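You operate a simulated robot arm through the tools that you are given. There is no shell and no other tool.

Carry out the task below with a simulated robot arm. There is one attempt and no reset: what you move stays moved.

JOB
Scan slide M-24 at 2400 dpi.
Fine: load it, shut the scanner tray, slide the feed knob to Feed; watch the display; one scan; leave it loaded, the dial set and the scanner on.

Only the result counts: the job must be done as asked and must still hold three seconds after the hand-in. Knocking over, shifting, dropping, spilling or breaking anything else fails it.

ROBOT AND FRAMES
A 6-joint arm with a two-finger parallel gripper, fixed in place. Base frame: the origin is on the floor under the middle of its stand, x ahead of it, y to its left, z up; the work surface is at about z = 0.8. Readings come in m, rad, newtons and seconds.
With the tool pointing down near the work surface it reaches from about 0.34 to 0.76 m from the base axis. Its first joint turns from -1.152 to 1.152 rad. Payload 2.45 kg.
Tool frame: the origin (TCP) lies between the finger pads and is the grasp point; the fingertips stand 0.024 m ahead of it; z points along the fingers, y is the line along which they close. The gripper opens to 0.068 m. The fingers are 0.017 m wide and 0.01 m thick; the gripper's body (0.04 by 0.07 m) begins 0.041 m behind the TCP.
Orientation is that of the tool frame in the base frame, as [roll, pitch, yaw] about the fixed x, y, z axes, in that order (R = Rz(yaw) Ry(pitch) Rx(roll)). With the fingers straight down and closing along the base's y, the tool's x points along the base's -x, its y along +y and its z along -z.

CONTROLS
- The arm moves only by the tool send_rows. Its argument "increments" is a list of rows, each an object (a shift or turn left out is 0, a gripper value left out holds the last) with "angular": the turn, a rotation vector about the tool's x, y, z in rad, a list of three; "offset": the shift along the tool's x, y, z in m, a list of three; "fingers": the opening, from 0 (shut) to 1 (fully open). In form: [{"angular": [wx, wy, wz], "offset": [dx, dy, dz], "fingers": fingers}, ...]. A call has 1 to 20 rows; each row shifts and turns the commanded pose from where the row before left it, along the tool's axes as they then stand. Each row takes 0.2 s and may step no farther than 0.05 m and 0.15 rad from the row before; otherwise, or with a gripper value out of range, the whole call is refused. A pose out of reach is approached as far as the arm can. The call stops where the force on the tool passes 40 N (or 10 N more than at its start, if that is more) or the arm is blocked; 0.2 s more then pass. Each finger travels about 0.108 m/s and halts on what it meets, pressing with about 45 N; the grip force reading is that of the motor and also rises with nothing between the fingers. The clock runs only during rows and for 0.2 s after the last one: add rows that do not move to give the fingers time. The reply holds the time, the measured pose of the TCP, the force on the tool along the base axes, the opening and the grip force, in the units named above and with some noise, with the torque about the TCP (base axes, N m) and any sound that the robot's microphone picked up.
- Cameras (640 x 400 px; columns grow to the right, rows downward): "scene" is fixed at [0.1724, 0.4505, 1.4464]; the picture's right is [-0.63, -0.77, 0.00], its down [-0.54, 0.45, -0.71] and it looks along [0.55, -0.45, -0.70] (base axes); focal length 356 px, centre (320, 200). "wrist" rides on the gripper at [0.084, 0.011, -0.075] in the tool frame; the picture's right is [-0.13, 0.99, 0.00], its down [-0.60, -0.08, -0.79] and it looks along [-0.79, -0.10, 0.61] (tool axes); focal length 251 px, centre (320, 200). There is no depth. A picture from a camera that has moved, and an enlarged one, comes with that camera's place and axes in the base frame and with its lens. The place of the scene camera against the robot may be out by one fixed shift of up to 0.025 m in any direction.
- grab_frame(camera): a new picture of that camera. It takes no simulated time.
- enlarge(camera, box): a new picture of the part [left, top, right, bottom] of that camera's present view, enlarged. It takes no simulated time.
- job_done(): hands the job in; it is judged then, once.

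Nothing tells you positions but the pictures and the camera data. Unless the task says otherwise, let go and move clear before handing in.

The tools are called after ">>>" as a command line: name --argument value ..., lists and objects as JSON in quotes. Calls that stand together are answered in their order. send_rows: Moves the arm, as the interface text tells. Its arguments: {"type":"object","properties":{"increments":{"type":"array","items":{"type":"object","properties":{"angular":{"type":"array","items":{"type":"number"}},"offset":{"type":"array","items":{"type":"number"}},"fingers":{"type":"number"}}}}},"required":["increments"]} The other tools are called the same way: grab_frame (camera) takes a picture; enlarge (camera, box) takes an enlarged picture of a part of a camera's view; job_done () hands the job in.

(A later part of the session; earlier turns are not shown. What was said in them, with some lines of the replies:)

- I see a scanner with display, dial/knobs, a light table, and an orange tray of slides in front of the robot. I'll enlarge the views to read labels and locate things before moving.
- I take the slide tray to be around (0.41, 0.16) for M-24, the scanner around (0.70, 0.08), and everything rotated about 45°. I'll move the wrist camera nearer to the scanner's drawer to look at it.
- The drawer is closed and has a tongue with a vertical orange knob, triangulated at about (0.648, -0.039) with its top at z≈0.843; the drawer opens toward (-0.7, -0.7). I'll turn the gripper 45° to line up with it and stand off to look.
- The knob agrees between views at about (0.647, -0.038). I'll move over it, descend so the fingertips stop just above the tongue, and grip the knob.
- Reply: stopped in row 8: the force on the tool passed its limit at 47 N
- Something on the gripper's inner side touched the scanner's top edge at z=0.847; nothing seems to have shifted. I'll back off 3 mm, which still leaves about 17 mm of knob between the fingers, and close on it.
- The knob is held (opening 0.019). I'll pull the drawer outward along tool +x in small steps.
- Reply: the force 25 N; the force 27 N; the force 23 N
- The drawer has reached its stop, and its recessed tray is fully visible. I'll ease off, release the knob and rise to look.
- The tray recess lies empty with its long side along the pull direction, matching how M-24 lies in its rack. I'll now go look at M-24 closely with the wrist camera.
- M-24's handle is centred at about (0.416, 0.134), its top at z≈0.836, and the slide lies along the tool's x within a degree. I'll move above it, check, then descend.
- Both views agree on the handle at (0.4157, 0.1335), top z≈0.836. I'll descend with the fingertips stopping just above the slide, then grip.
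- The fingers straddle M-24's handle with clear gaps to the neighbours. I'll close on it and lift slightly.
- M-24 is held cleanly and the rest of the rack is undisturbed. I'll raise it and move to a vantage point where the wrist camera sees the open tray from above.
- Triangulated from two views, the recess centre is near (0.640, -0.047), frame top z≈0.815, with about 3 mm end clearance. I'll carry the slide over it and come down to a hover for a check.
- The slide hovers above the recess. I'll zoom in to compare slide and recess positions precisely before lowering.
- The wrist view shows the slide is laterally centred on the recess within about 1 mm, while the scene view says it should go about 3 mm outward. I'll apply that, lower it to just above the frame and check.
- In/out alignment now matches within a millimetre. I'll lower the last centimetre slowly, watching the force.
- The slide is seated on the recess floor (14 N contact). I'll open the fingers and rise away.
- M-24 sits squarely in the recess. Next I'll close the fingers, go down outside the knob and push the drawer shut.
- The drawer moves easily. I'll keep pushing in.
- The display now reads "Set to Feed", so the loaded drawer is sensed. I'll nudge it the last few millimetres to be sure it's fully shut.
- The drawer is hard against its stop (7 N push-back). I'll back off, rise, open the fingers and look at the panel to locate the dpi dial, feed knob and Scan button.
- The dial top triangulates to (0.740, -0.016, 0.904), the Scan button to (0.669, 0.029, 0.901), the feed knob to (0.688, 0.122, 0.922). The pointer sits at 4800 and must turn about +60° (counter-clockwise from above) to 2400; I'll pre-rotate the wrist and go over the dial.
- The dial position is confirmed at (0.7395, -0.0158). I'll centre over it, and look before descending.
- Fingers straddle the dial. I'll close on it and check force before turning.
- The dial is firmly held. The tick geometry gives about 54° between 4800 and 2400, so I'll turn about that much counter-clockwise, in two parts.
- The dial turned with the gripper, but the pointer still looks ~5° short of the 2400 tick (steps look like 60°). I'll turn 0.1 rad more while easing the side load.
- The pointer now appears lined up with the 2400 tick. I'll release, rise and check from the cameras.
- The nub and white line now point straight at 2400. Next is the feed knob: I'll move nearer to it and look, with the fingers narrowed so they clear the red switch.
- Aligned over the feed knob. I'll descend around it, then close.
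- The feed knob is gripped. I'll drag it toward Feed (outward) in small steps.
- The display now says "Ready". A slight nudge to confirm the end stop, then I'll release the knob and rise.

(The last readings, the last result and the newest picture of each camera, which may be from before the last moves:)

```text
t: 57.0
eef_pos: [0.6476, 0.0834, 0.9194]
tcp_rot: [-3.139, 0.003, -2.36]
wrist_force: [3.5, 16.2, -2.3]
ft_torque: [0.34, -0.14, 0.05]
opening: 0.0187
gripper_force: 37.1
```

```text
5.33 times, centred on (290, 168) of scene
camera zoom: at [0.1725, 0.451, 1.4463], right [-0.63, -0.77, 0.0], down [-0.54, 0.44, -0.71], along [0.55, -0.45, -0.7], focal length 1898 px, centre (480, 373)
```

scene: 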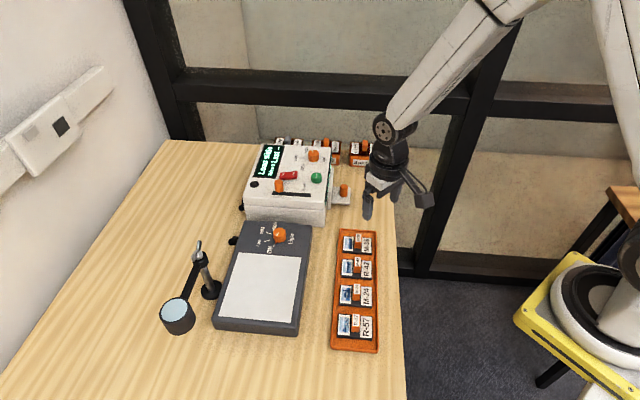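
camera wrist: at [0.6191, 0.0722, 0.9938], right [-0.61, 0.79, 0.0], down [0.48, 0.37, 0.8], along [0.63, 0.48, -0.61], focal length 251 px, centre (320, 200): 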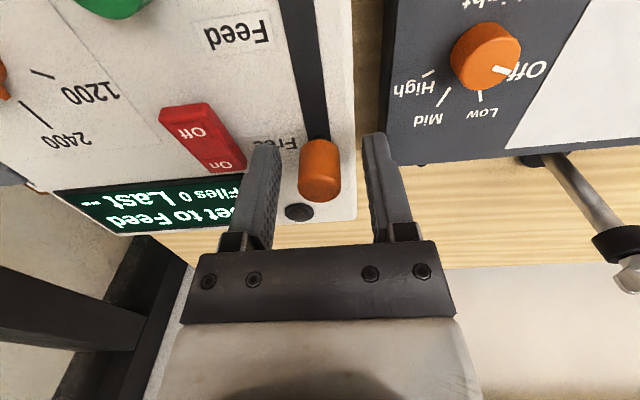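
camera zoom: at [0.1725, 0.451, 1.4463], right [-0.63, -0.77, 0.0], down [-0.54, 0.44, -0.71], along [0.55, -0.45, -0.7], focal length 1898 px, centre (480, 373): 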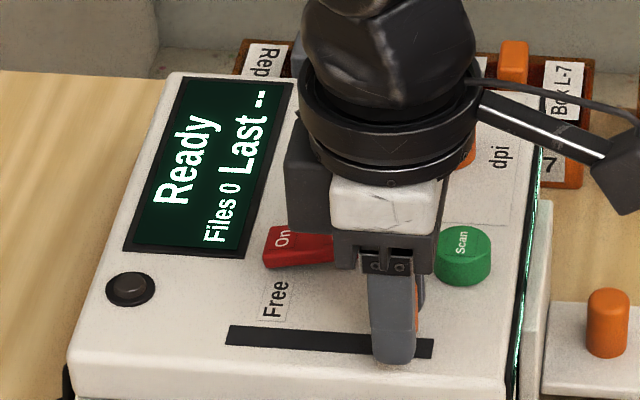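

>>> send_rows --increments '[{"offset": [-0.0012, 0, 0]}, {"fingers": 0.5}, {"fingers": 0.5}, {}, {"offset": [0, 0, -0.02]}, {"offset": [0, 0, -0.03]}, {"offset": [0.03, 0, -0.02]}, {"offset": [0.03, 0, 0]}, {}]'

>>> enlarge --camera "scene" --box '[230, 130, 350, 205]'

>>> grab_frame --camera "wrist"

```text
t: 59.0
eef_pos: [0.6066, 0.0399, 0.9898]
tcp_rot: [-3.137, 0.004, -2.361]
wrist_force: [-0.2, 0.5, 0.0]
ft_torque: [-0.02, 0.01, 0.02]
opening: 0.0341
gripper_force: 0.1
```

```text
5.33 times, centred on (290, 168) of scene
camera zoom: at [0.1724, 0.4505, 1.4464], right [-0.63, -0.77, 0.0], down [-0.54, 0.45, -0.71], along [0.55, -0.45, -0.7], focal length 1898 px, centre (480, 373)
```

zoom: 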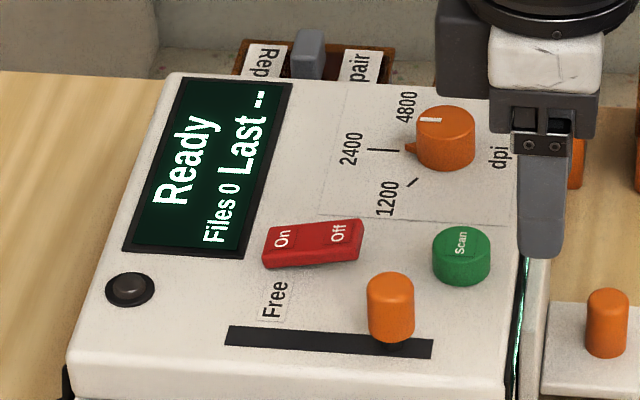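

```text
taken
camera wrist: at [0.538, -0.0114, 1.0634], right [-0.61, 0.79, 0.0], down [0.48, 0.37, 0.8], along [0.63, 0.48, -0.61], focal length 251 px, centre (320, 200)
```

wrist: 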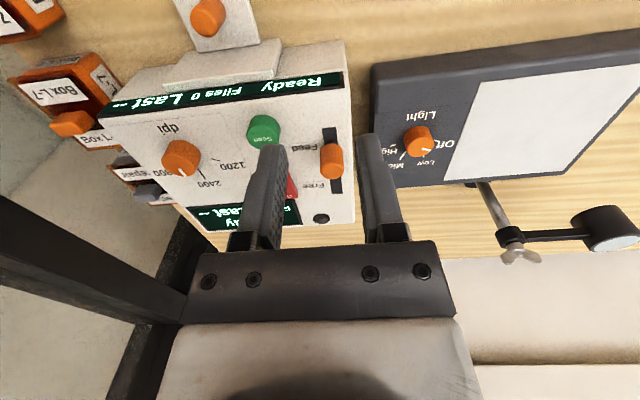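

The display reads Ready with the feed knob at Feed and the dial on 2400. I'll close the fingers and refine the Scan button's position.

>>> send_rows --increments '[{"offset": [0, -0.03, 0], "fingers": 0}, {"offset": [0, -0.03, 0]}, {}, {}]'

>>> enlarge --camera "wrist" --box '[240, 80, 400, 200]'

>>> enlarge --camera "scene" --box '[290, 160, 350, 198]'

>>> enlarge --camera "scene" --box '[230, 130, 350, 205]'

```text
t: 60.0
eef_pos: [0.6484, -0.0028, 0.9889]
tcp_rot: [-3.138, 0.003, -2.359]
wrist_force: [0.0, 0.0, -0.3]
ft_torque: [-0.01, 0.01, -0.02]
opening: 0.0
gripper_force: 24.1
```

```text
3.33 times, centred on (320, 140) of wrist
camera zoom: at [0.5799, -0.0542, 1.0635], right [-0.61, 0.79, 0.0], down [0.48, 0.37, 0.79], along [0.63, 0.48, -0.61], focal length 838 px, centre (320, 400)
```

zoom: 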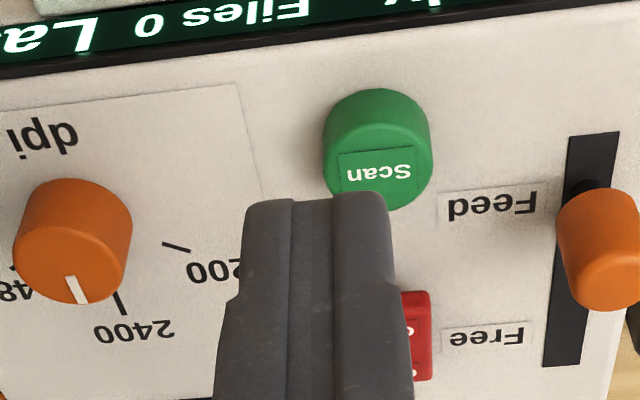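

```text
10.53 times, centred on (320, 179) of scene
camera zoom: at [0.1724, 0.4505, 1.4464], right [-0.63, -0.77, 0.0], down [-0.54, 0.45, -0.71], along [0.55, -0.45, -0.7], focal length 3745 px, centre (320, 421)
```

zoom: 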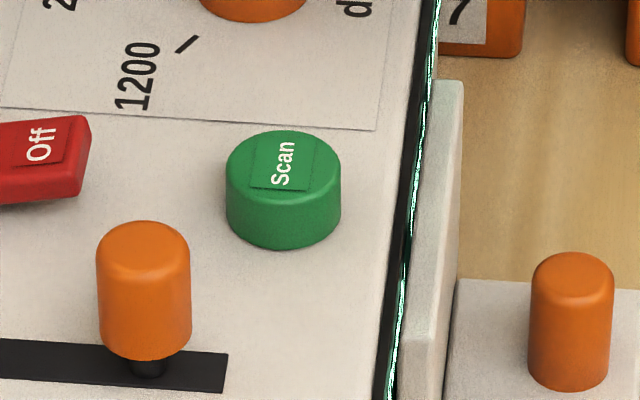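

```text
5.33 times, centred on (290, 168) of scene
camera zoom: at [0.1724, 0.4505, 1.4464], right [-0.63, -0.77, 0.0], down [-0.54, 0.45, -0.71], along [0.55, -0.45, -0.7], focal length 1898 px, centre (480, 373)
```

zoom: 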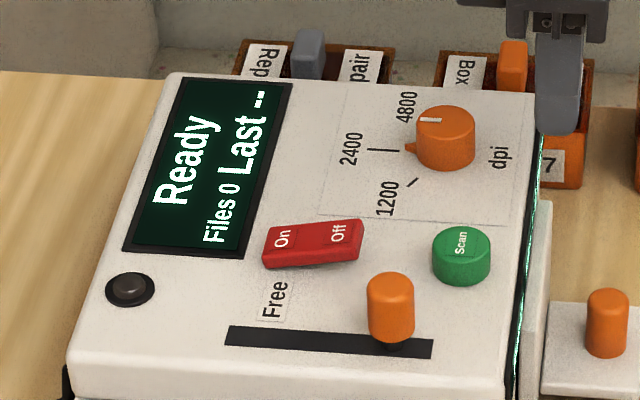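

The Scan button's top is at (0.6685, 0.031, 0.902). I'll move above it with the fingers closed and stop about 4 mm short.

>>> send_rows --increments '[{"offset": [-0.0195, 0.0044, 0]}, {"offset": [-0.0195, 0.0044, 0]}, {"offset": [0, 0, 0.03]}, {"offset": [0, 0, 0.02]}, {"offset": [0, 0, 0.006]}, {}]'

>>> enlarge --camera "scene" --box '[230, 130, 350, 205]'

>>> enlarge --camera "wrist" --box '[240, 80, 400, 200]'

```text
t: 61.5
eef_pos: [0.6705, 0.0314, 0.9342]
tcp_rot: [-3.138, 0.004, -2.36]
wrist_force: [0.2, 0.3, 0.1]
ft_torque: [0.02, 0.01, 0.0]
opening: 0.0
gripper_force: 23.9
```

```text
5.33 times, centred on (290, 168) of scene
camera zoom: at [0.1724, 0.4505, 1.4464], right [-0.63, -0.77, 0.0], down [-0.54, 0.45, -0.71], along [0.55, -0.45, -0.7], focal length 1898 px, centre (480, 373)
```

zoom: 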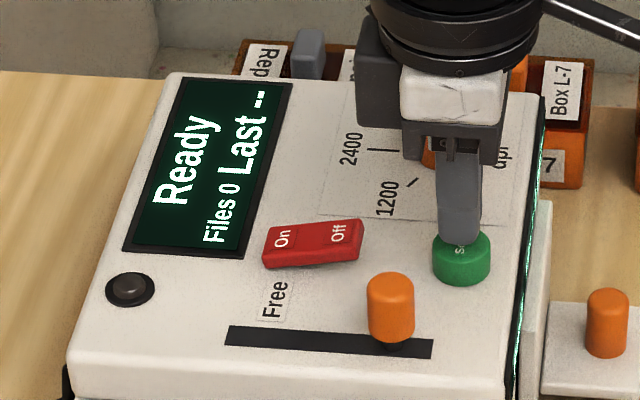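

```text
3.33 times, centred on (320, 140) of wrist
camera zoom: at [0.6021, -0.0196, 1.0081], right [-0.61, 0.79, 0.0], down [0.48, 0.37, 0.8], along [0.63, 0.48, -0.61], focal length 838 px, centre (320, 400)
```

zoom: 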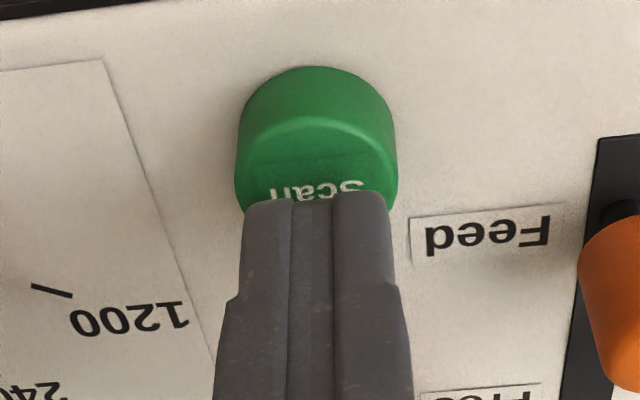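

Aligned over the button, about 7 mm above it. I'll press down slowly and check the display.

>>> send_rows --increments '[{"offset": [0, 0, 0.004]}, {"offset": [0, 0, 0.002]}, {"offset": [0, 0, 0.001]}, {"offset": [0, 0, 0.001]}, {"offset": [0, 0, 0.001]}]'

>>> enlarge --camera "scene" --box '[230, 130, 350, 205]'

```text
t: 62.6
eef_pos: [0.6685, 0.0314, 0.9253]
tcp_rot: [-3.139, 0.003, -2.359]
wrist_force: [0.0, 0.9, 1.5]
ft_torque: [-0.01, 0.0, 0.02]
opening: 0.0002
gripper_force: 23.5
```

```text
5.33 times, centred on (290, 168) of scene
camera zoom: at [0.1724, 0.4505, 1.4464], right [-0.63, -0.77, 0.0], down [-0.54, 0.45, -0.71], along [0.55, -0.45, -0.7], focal length 1898 px, centre (480, 373)
```

zoom: 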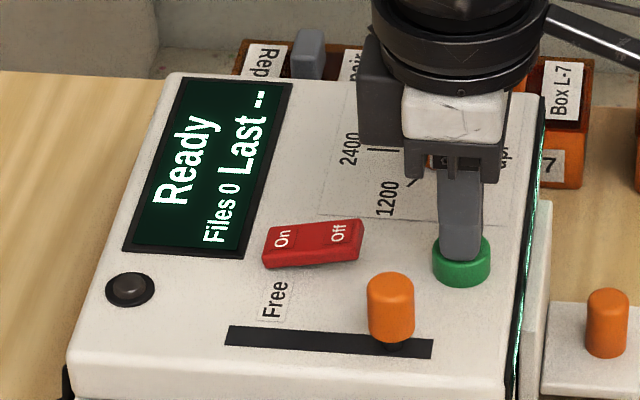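

>>> send_rows --increments '[{"offset": [0, 0, 0.001]}, {"offset": [0, 0, 0.001]}]'

>>> enlarge --camera "scene" --box '[230, 130, 350, 205]'

```text
t: 63.2
eef_pos: [0.6704, 0.0313, 0.9238]
tcp_rot: [-3.138, 0.003, -2.36]
wrist_force: [0.5, 1.1, 2.1]
ft_torque: [0.01, -0.02, -0.01]
opening: 0.0
gripper_force: 22.8
heard: click
```

```text
5.33 times, centred on (290, 168) of scene
camera zoom: at [0.1724, 0.4506, 1.4464], right [-0.63, -0.77, 0.0], down [-0.54, 0.45, -0.71], along [0.55, -0.45, -0.7], focal length 1898 px, centre (480, 373)
```

zoom: 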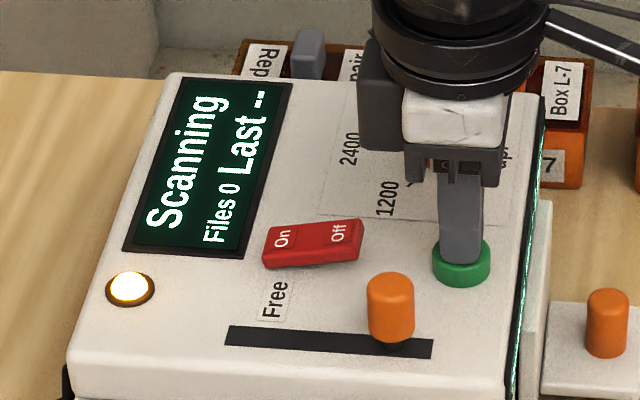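

The click was heard and the display says "Scanning" with the lamp lit. I'll lift straight off the button and watch the display.

>>> send_rows --increments '[{"offset": [0, 0, -0.01]}, {"offset": [0, 0, -0.03]}, {"offset": [0, 0, -0.03]}, {"offset": [0.03, 0, 0]}, {"offset": [0.03, 0, 0]}, {}, {}]'

>>> enlarge --camera "scene" --box '[230, 130, 390, 230]'

```text
t: 64.8
eef_pos: [0.6259, -0.0108, 0.9915]
tcp_rot: [-3.138, 0.001, -2.36]
wrist_force: [0.8, 0.2, -0.1]
ft_torque: [-0.01, 0.01, -0.02]
opening: 0.0
gripper_force: 23.8
```

```text
4.00 times, centred on (310, 180) of scene
camera zoom: at [0.1724, 0.4505, 1.4464], right [-0.63, -0.77, 0.0], down [-0.54, 0.45, -0.71], along [0.55, -0.45, -0.7], focal length 1423 px, centre (360, 280)
```

zoom: 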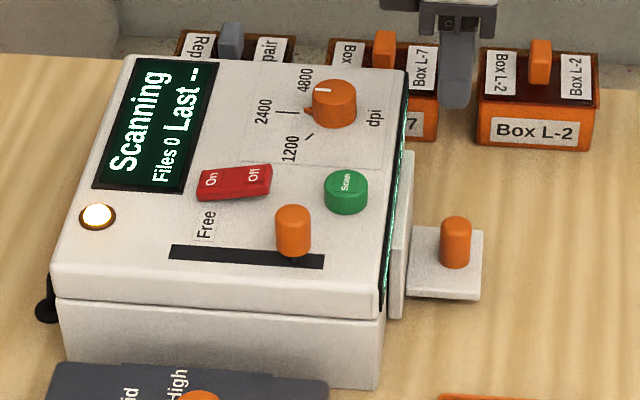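

Still scanning. I'll wait with idle rows and re-check the display.

>>> send_rows --increments '[{"offset": [0.02, 0, -0.02]}, {}, {}, {}, {}, {}, {}, {}, {}, {}, {}, {}, {}, {}, {}]'

>>> enlarge --camera "scene" --box '[230, 130, 390, 230]'

```text
t: 68.0
eef_pos: [0.613, -0.0246, 1.0122]
tcp_rot: [-3.138, 0.003, -2.358]
wrist_force: [-0.5, 0.4, 0.3]
ft_torque: [0.01, 0.01, -0.03]
opening: 0.0
gripper_force: 24.0
```

```text
4.00 times, centred on (310, 180) of scene
camera zoom: at [0.1724, 0.4505, 1.4464], right [-0.63, -0.77, 0.0], down [-0.54, 0.45, -0.71], along [0.55, -0.45, -0.7], focal length 1423 px, centre (360, 280)
```

zoom: 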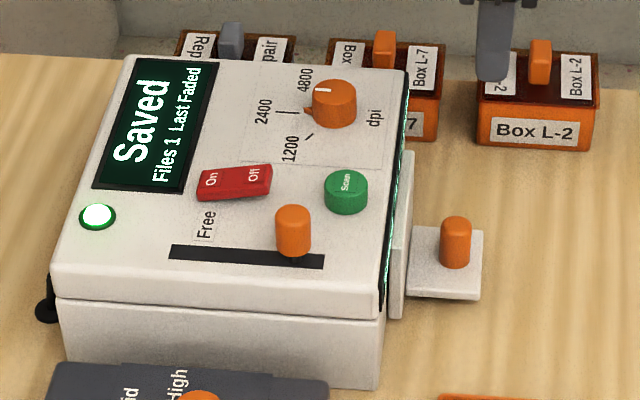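

The display shows "Saved, Files 1, Last Faded". I'll zoom in on the display, dial, and boxes to understand that and verify the final state.

>>> enlarge --camera "scene" --box '[245, 140, 295, 180]'

>>> enlarge --camera "scene" --box '[265, 130, 385, 175]'

>>> grab_frame --camera "scene"

>>> grab_frame --camera "wrist"

```text
10.00 times, centred on (270, 160) of scene
camera zoom: at [0.1724, 0.4505, 1.4464], right [-0.63, -0.77, 0.0], down [-0.54, 0.45, -0.71], along [0.55, -0.45, -0.7], focal length 3558 px, centre (820, 600)
```

zoom: 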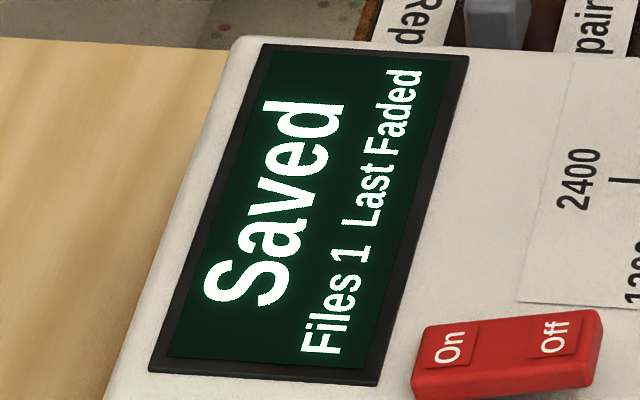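

```text
5.33 times, centred on (325, 152) of scene
camera zoom: at [0.1724, 0.4505, 1.4464], right [-0.63, -0.77, 0.0], down [-0.54, 0.45, -0.71], along [0.55, -0.45, -0.7], focal length 1898 px, centre (293, 453)
```

zoom: 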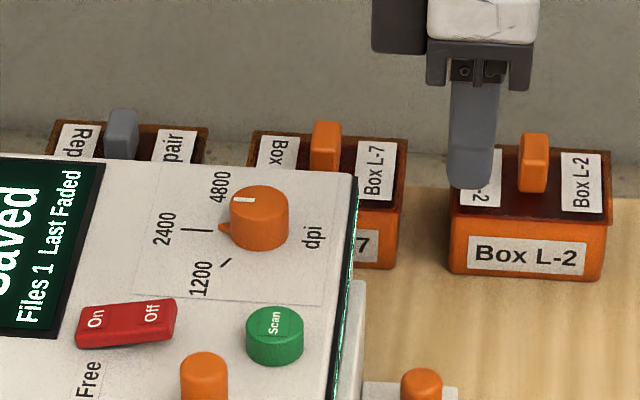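

```text
taken
```

scene: 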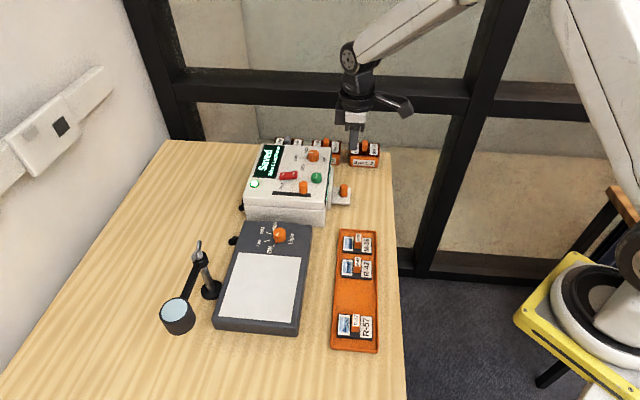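

```text
taken
camera wrist: at [0.545, -0.0759, 1.0867], right [-0.61, 0.79, 0.0], down [0.48, 0.37, 0.79], along [0.63, 0.48, -0.61], focal length 251 px, centre (320, 200)
```

wrist: 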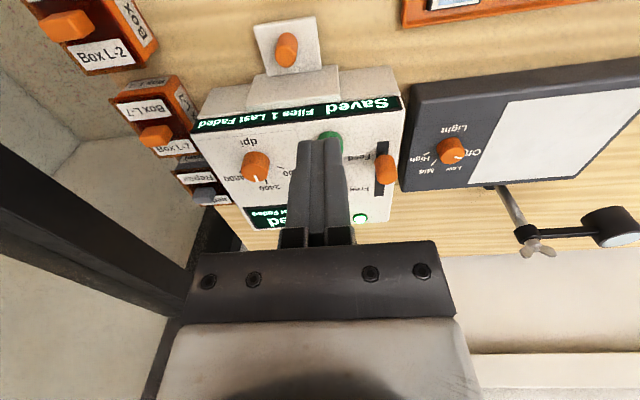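

The scan is saved (Files 1, green lamp). The dial nub points at 2400, the feed knob is at Feed, the drawer is shut and the switch is still on. "Faded" appears to describe the slide itself, and only one scan was asked for, so I'll move the arm well clear and check once more.

>>> send_rows --increments '[{"offset": [0.03, 0, -0.03]}, {"offset": [0.04, 0.02, -0.02]}, {"offset": [0.04, 0.02, 0]}, {"fingers": 0.5}, {}, {}]'

>>> enlarge --camera "scene" --box '[230, 130, 390, 230]'

>>> enlarge --camera "scene" --box '[290, 140, 340, 175]'

```text
t: 69.5
eef_pos: [0.5064, -0.073, 1.0628]
tcp_rot: [-3.138, 0.003, -2.358]
wrist_force: [-0.4, 0.1, 0.1]
ft_torque: [0.01, -0.07, -0.02]
opening: 0.034
gripper_force: 0.0
```

```text
4.00 times, centred on (310, 180) of scene
camera zoom: at [0.1724, 0.4505, 1.4464], right [-0.63, -0.77, 0.0], down [-0.54, 0.45, -0.71], along [0.55, -0.45, -0.7], focal length 1423 px, centre (360, 280)
```

zoom: 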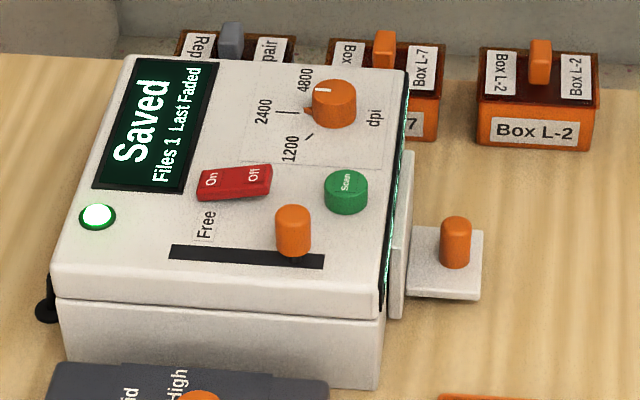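

```text
11.43 times, centred on (315, 158) of scene
camera zoom: at [0.1724, 0.4505, 1.4464], right [-0.63, -0.77, 0.0], down [-0.54, 0.45, -0.71], along [0.55, -0.45, -0.7], focal length 4066 px, centre (377, 686)
```

zoom: 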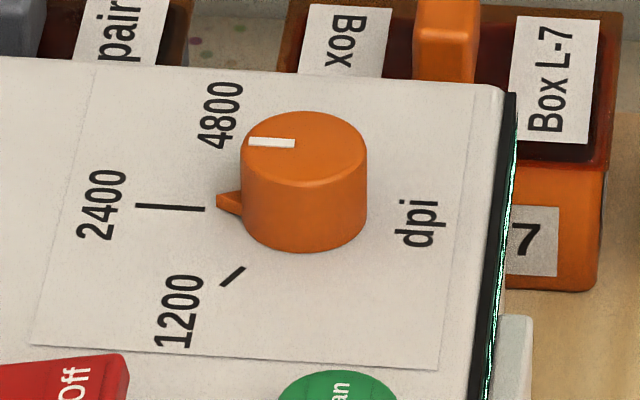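

The final view confirms it: Saved with Files 1, dial at 2400, tray shut with M-24 inside, feed knob at Feed, power on, and nothing else moved. The arm is clear, so I'm handing in.

>>> job_done

```text
The job is handed in.
```

I scanned slide M-24 once at 2400 dpi and handed the job in. The display shows "Saved, Files 1" and the lamp is green.

- **Final state:** M-24 is still loaded with the scanner tray shut. The feed knob is at Feed, the dial is on 2400 and the scanner is on.
- **"Last Faded":** the display also shows "Last Faded" for this scan. I took that as a note on the slide's condition, not a scan fault, and did not rescan because you asked for one scan.
- **Contact:** early on, the gripper touched the scanner's top edge with a force of about 47 N. The camera showed no shift in the scanner. In the final views the other slides and the boxes were where they started.
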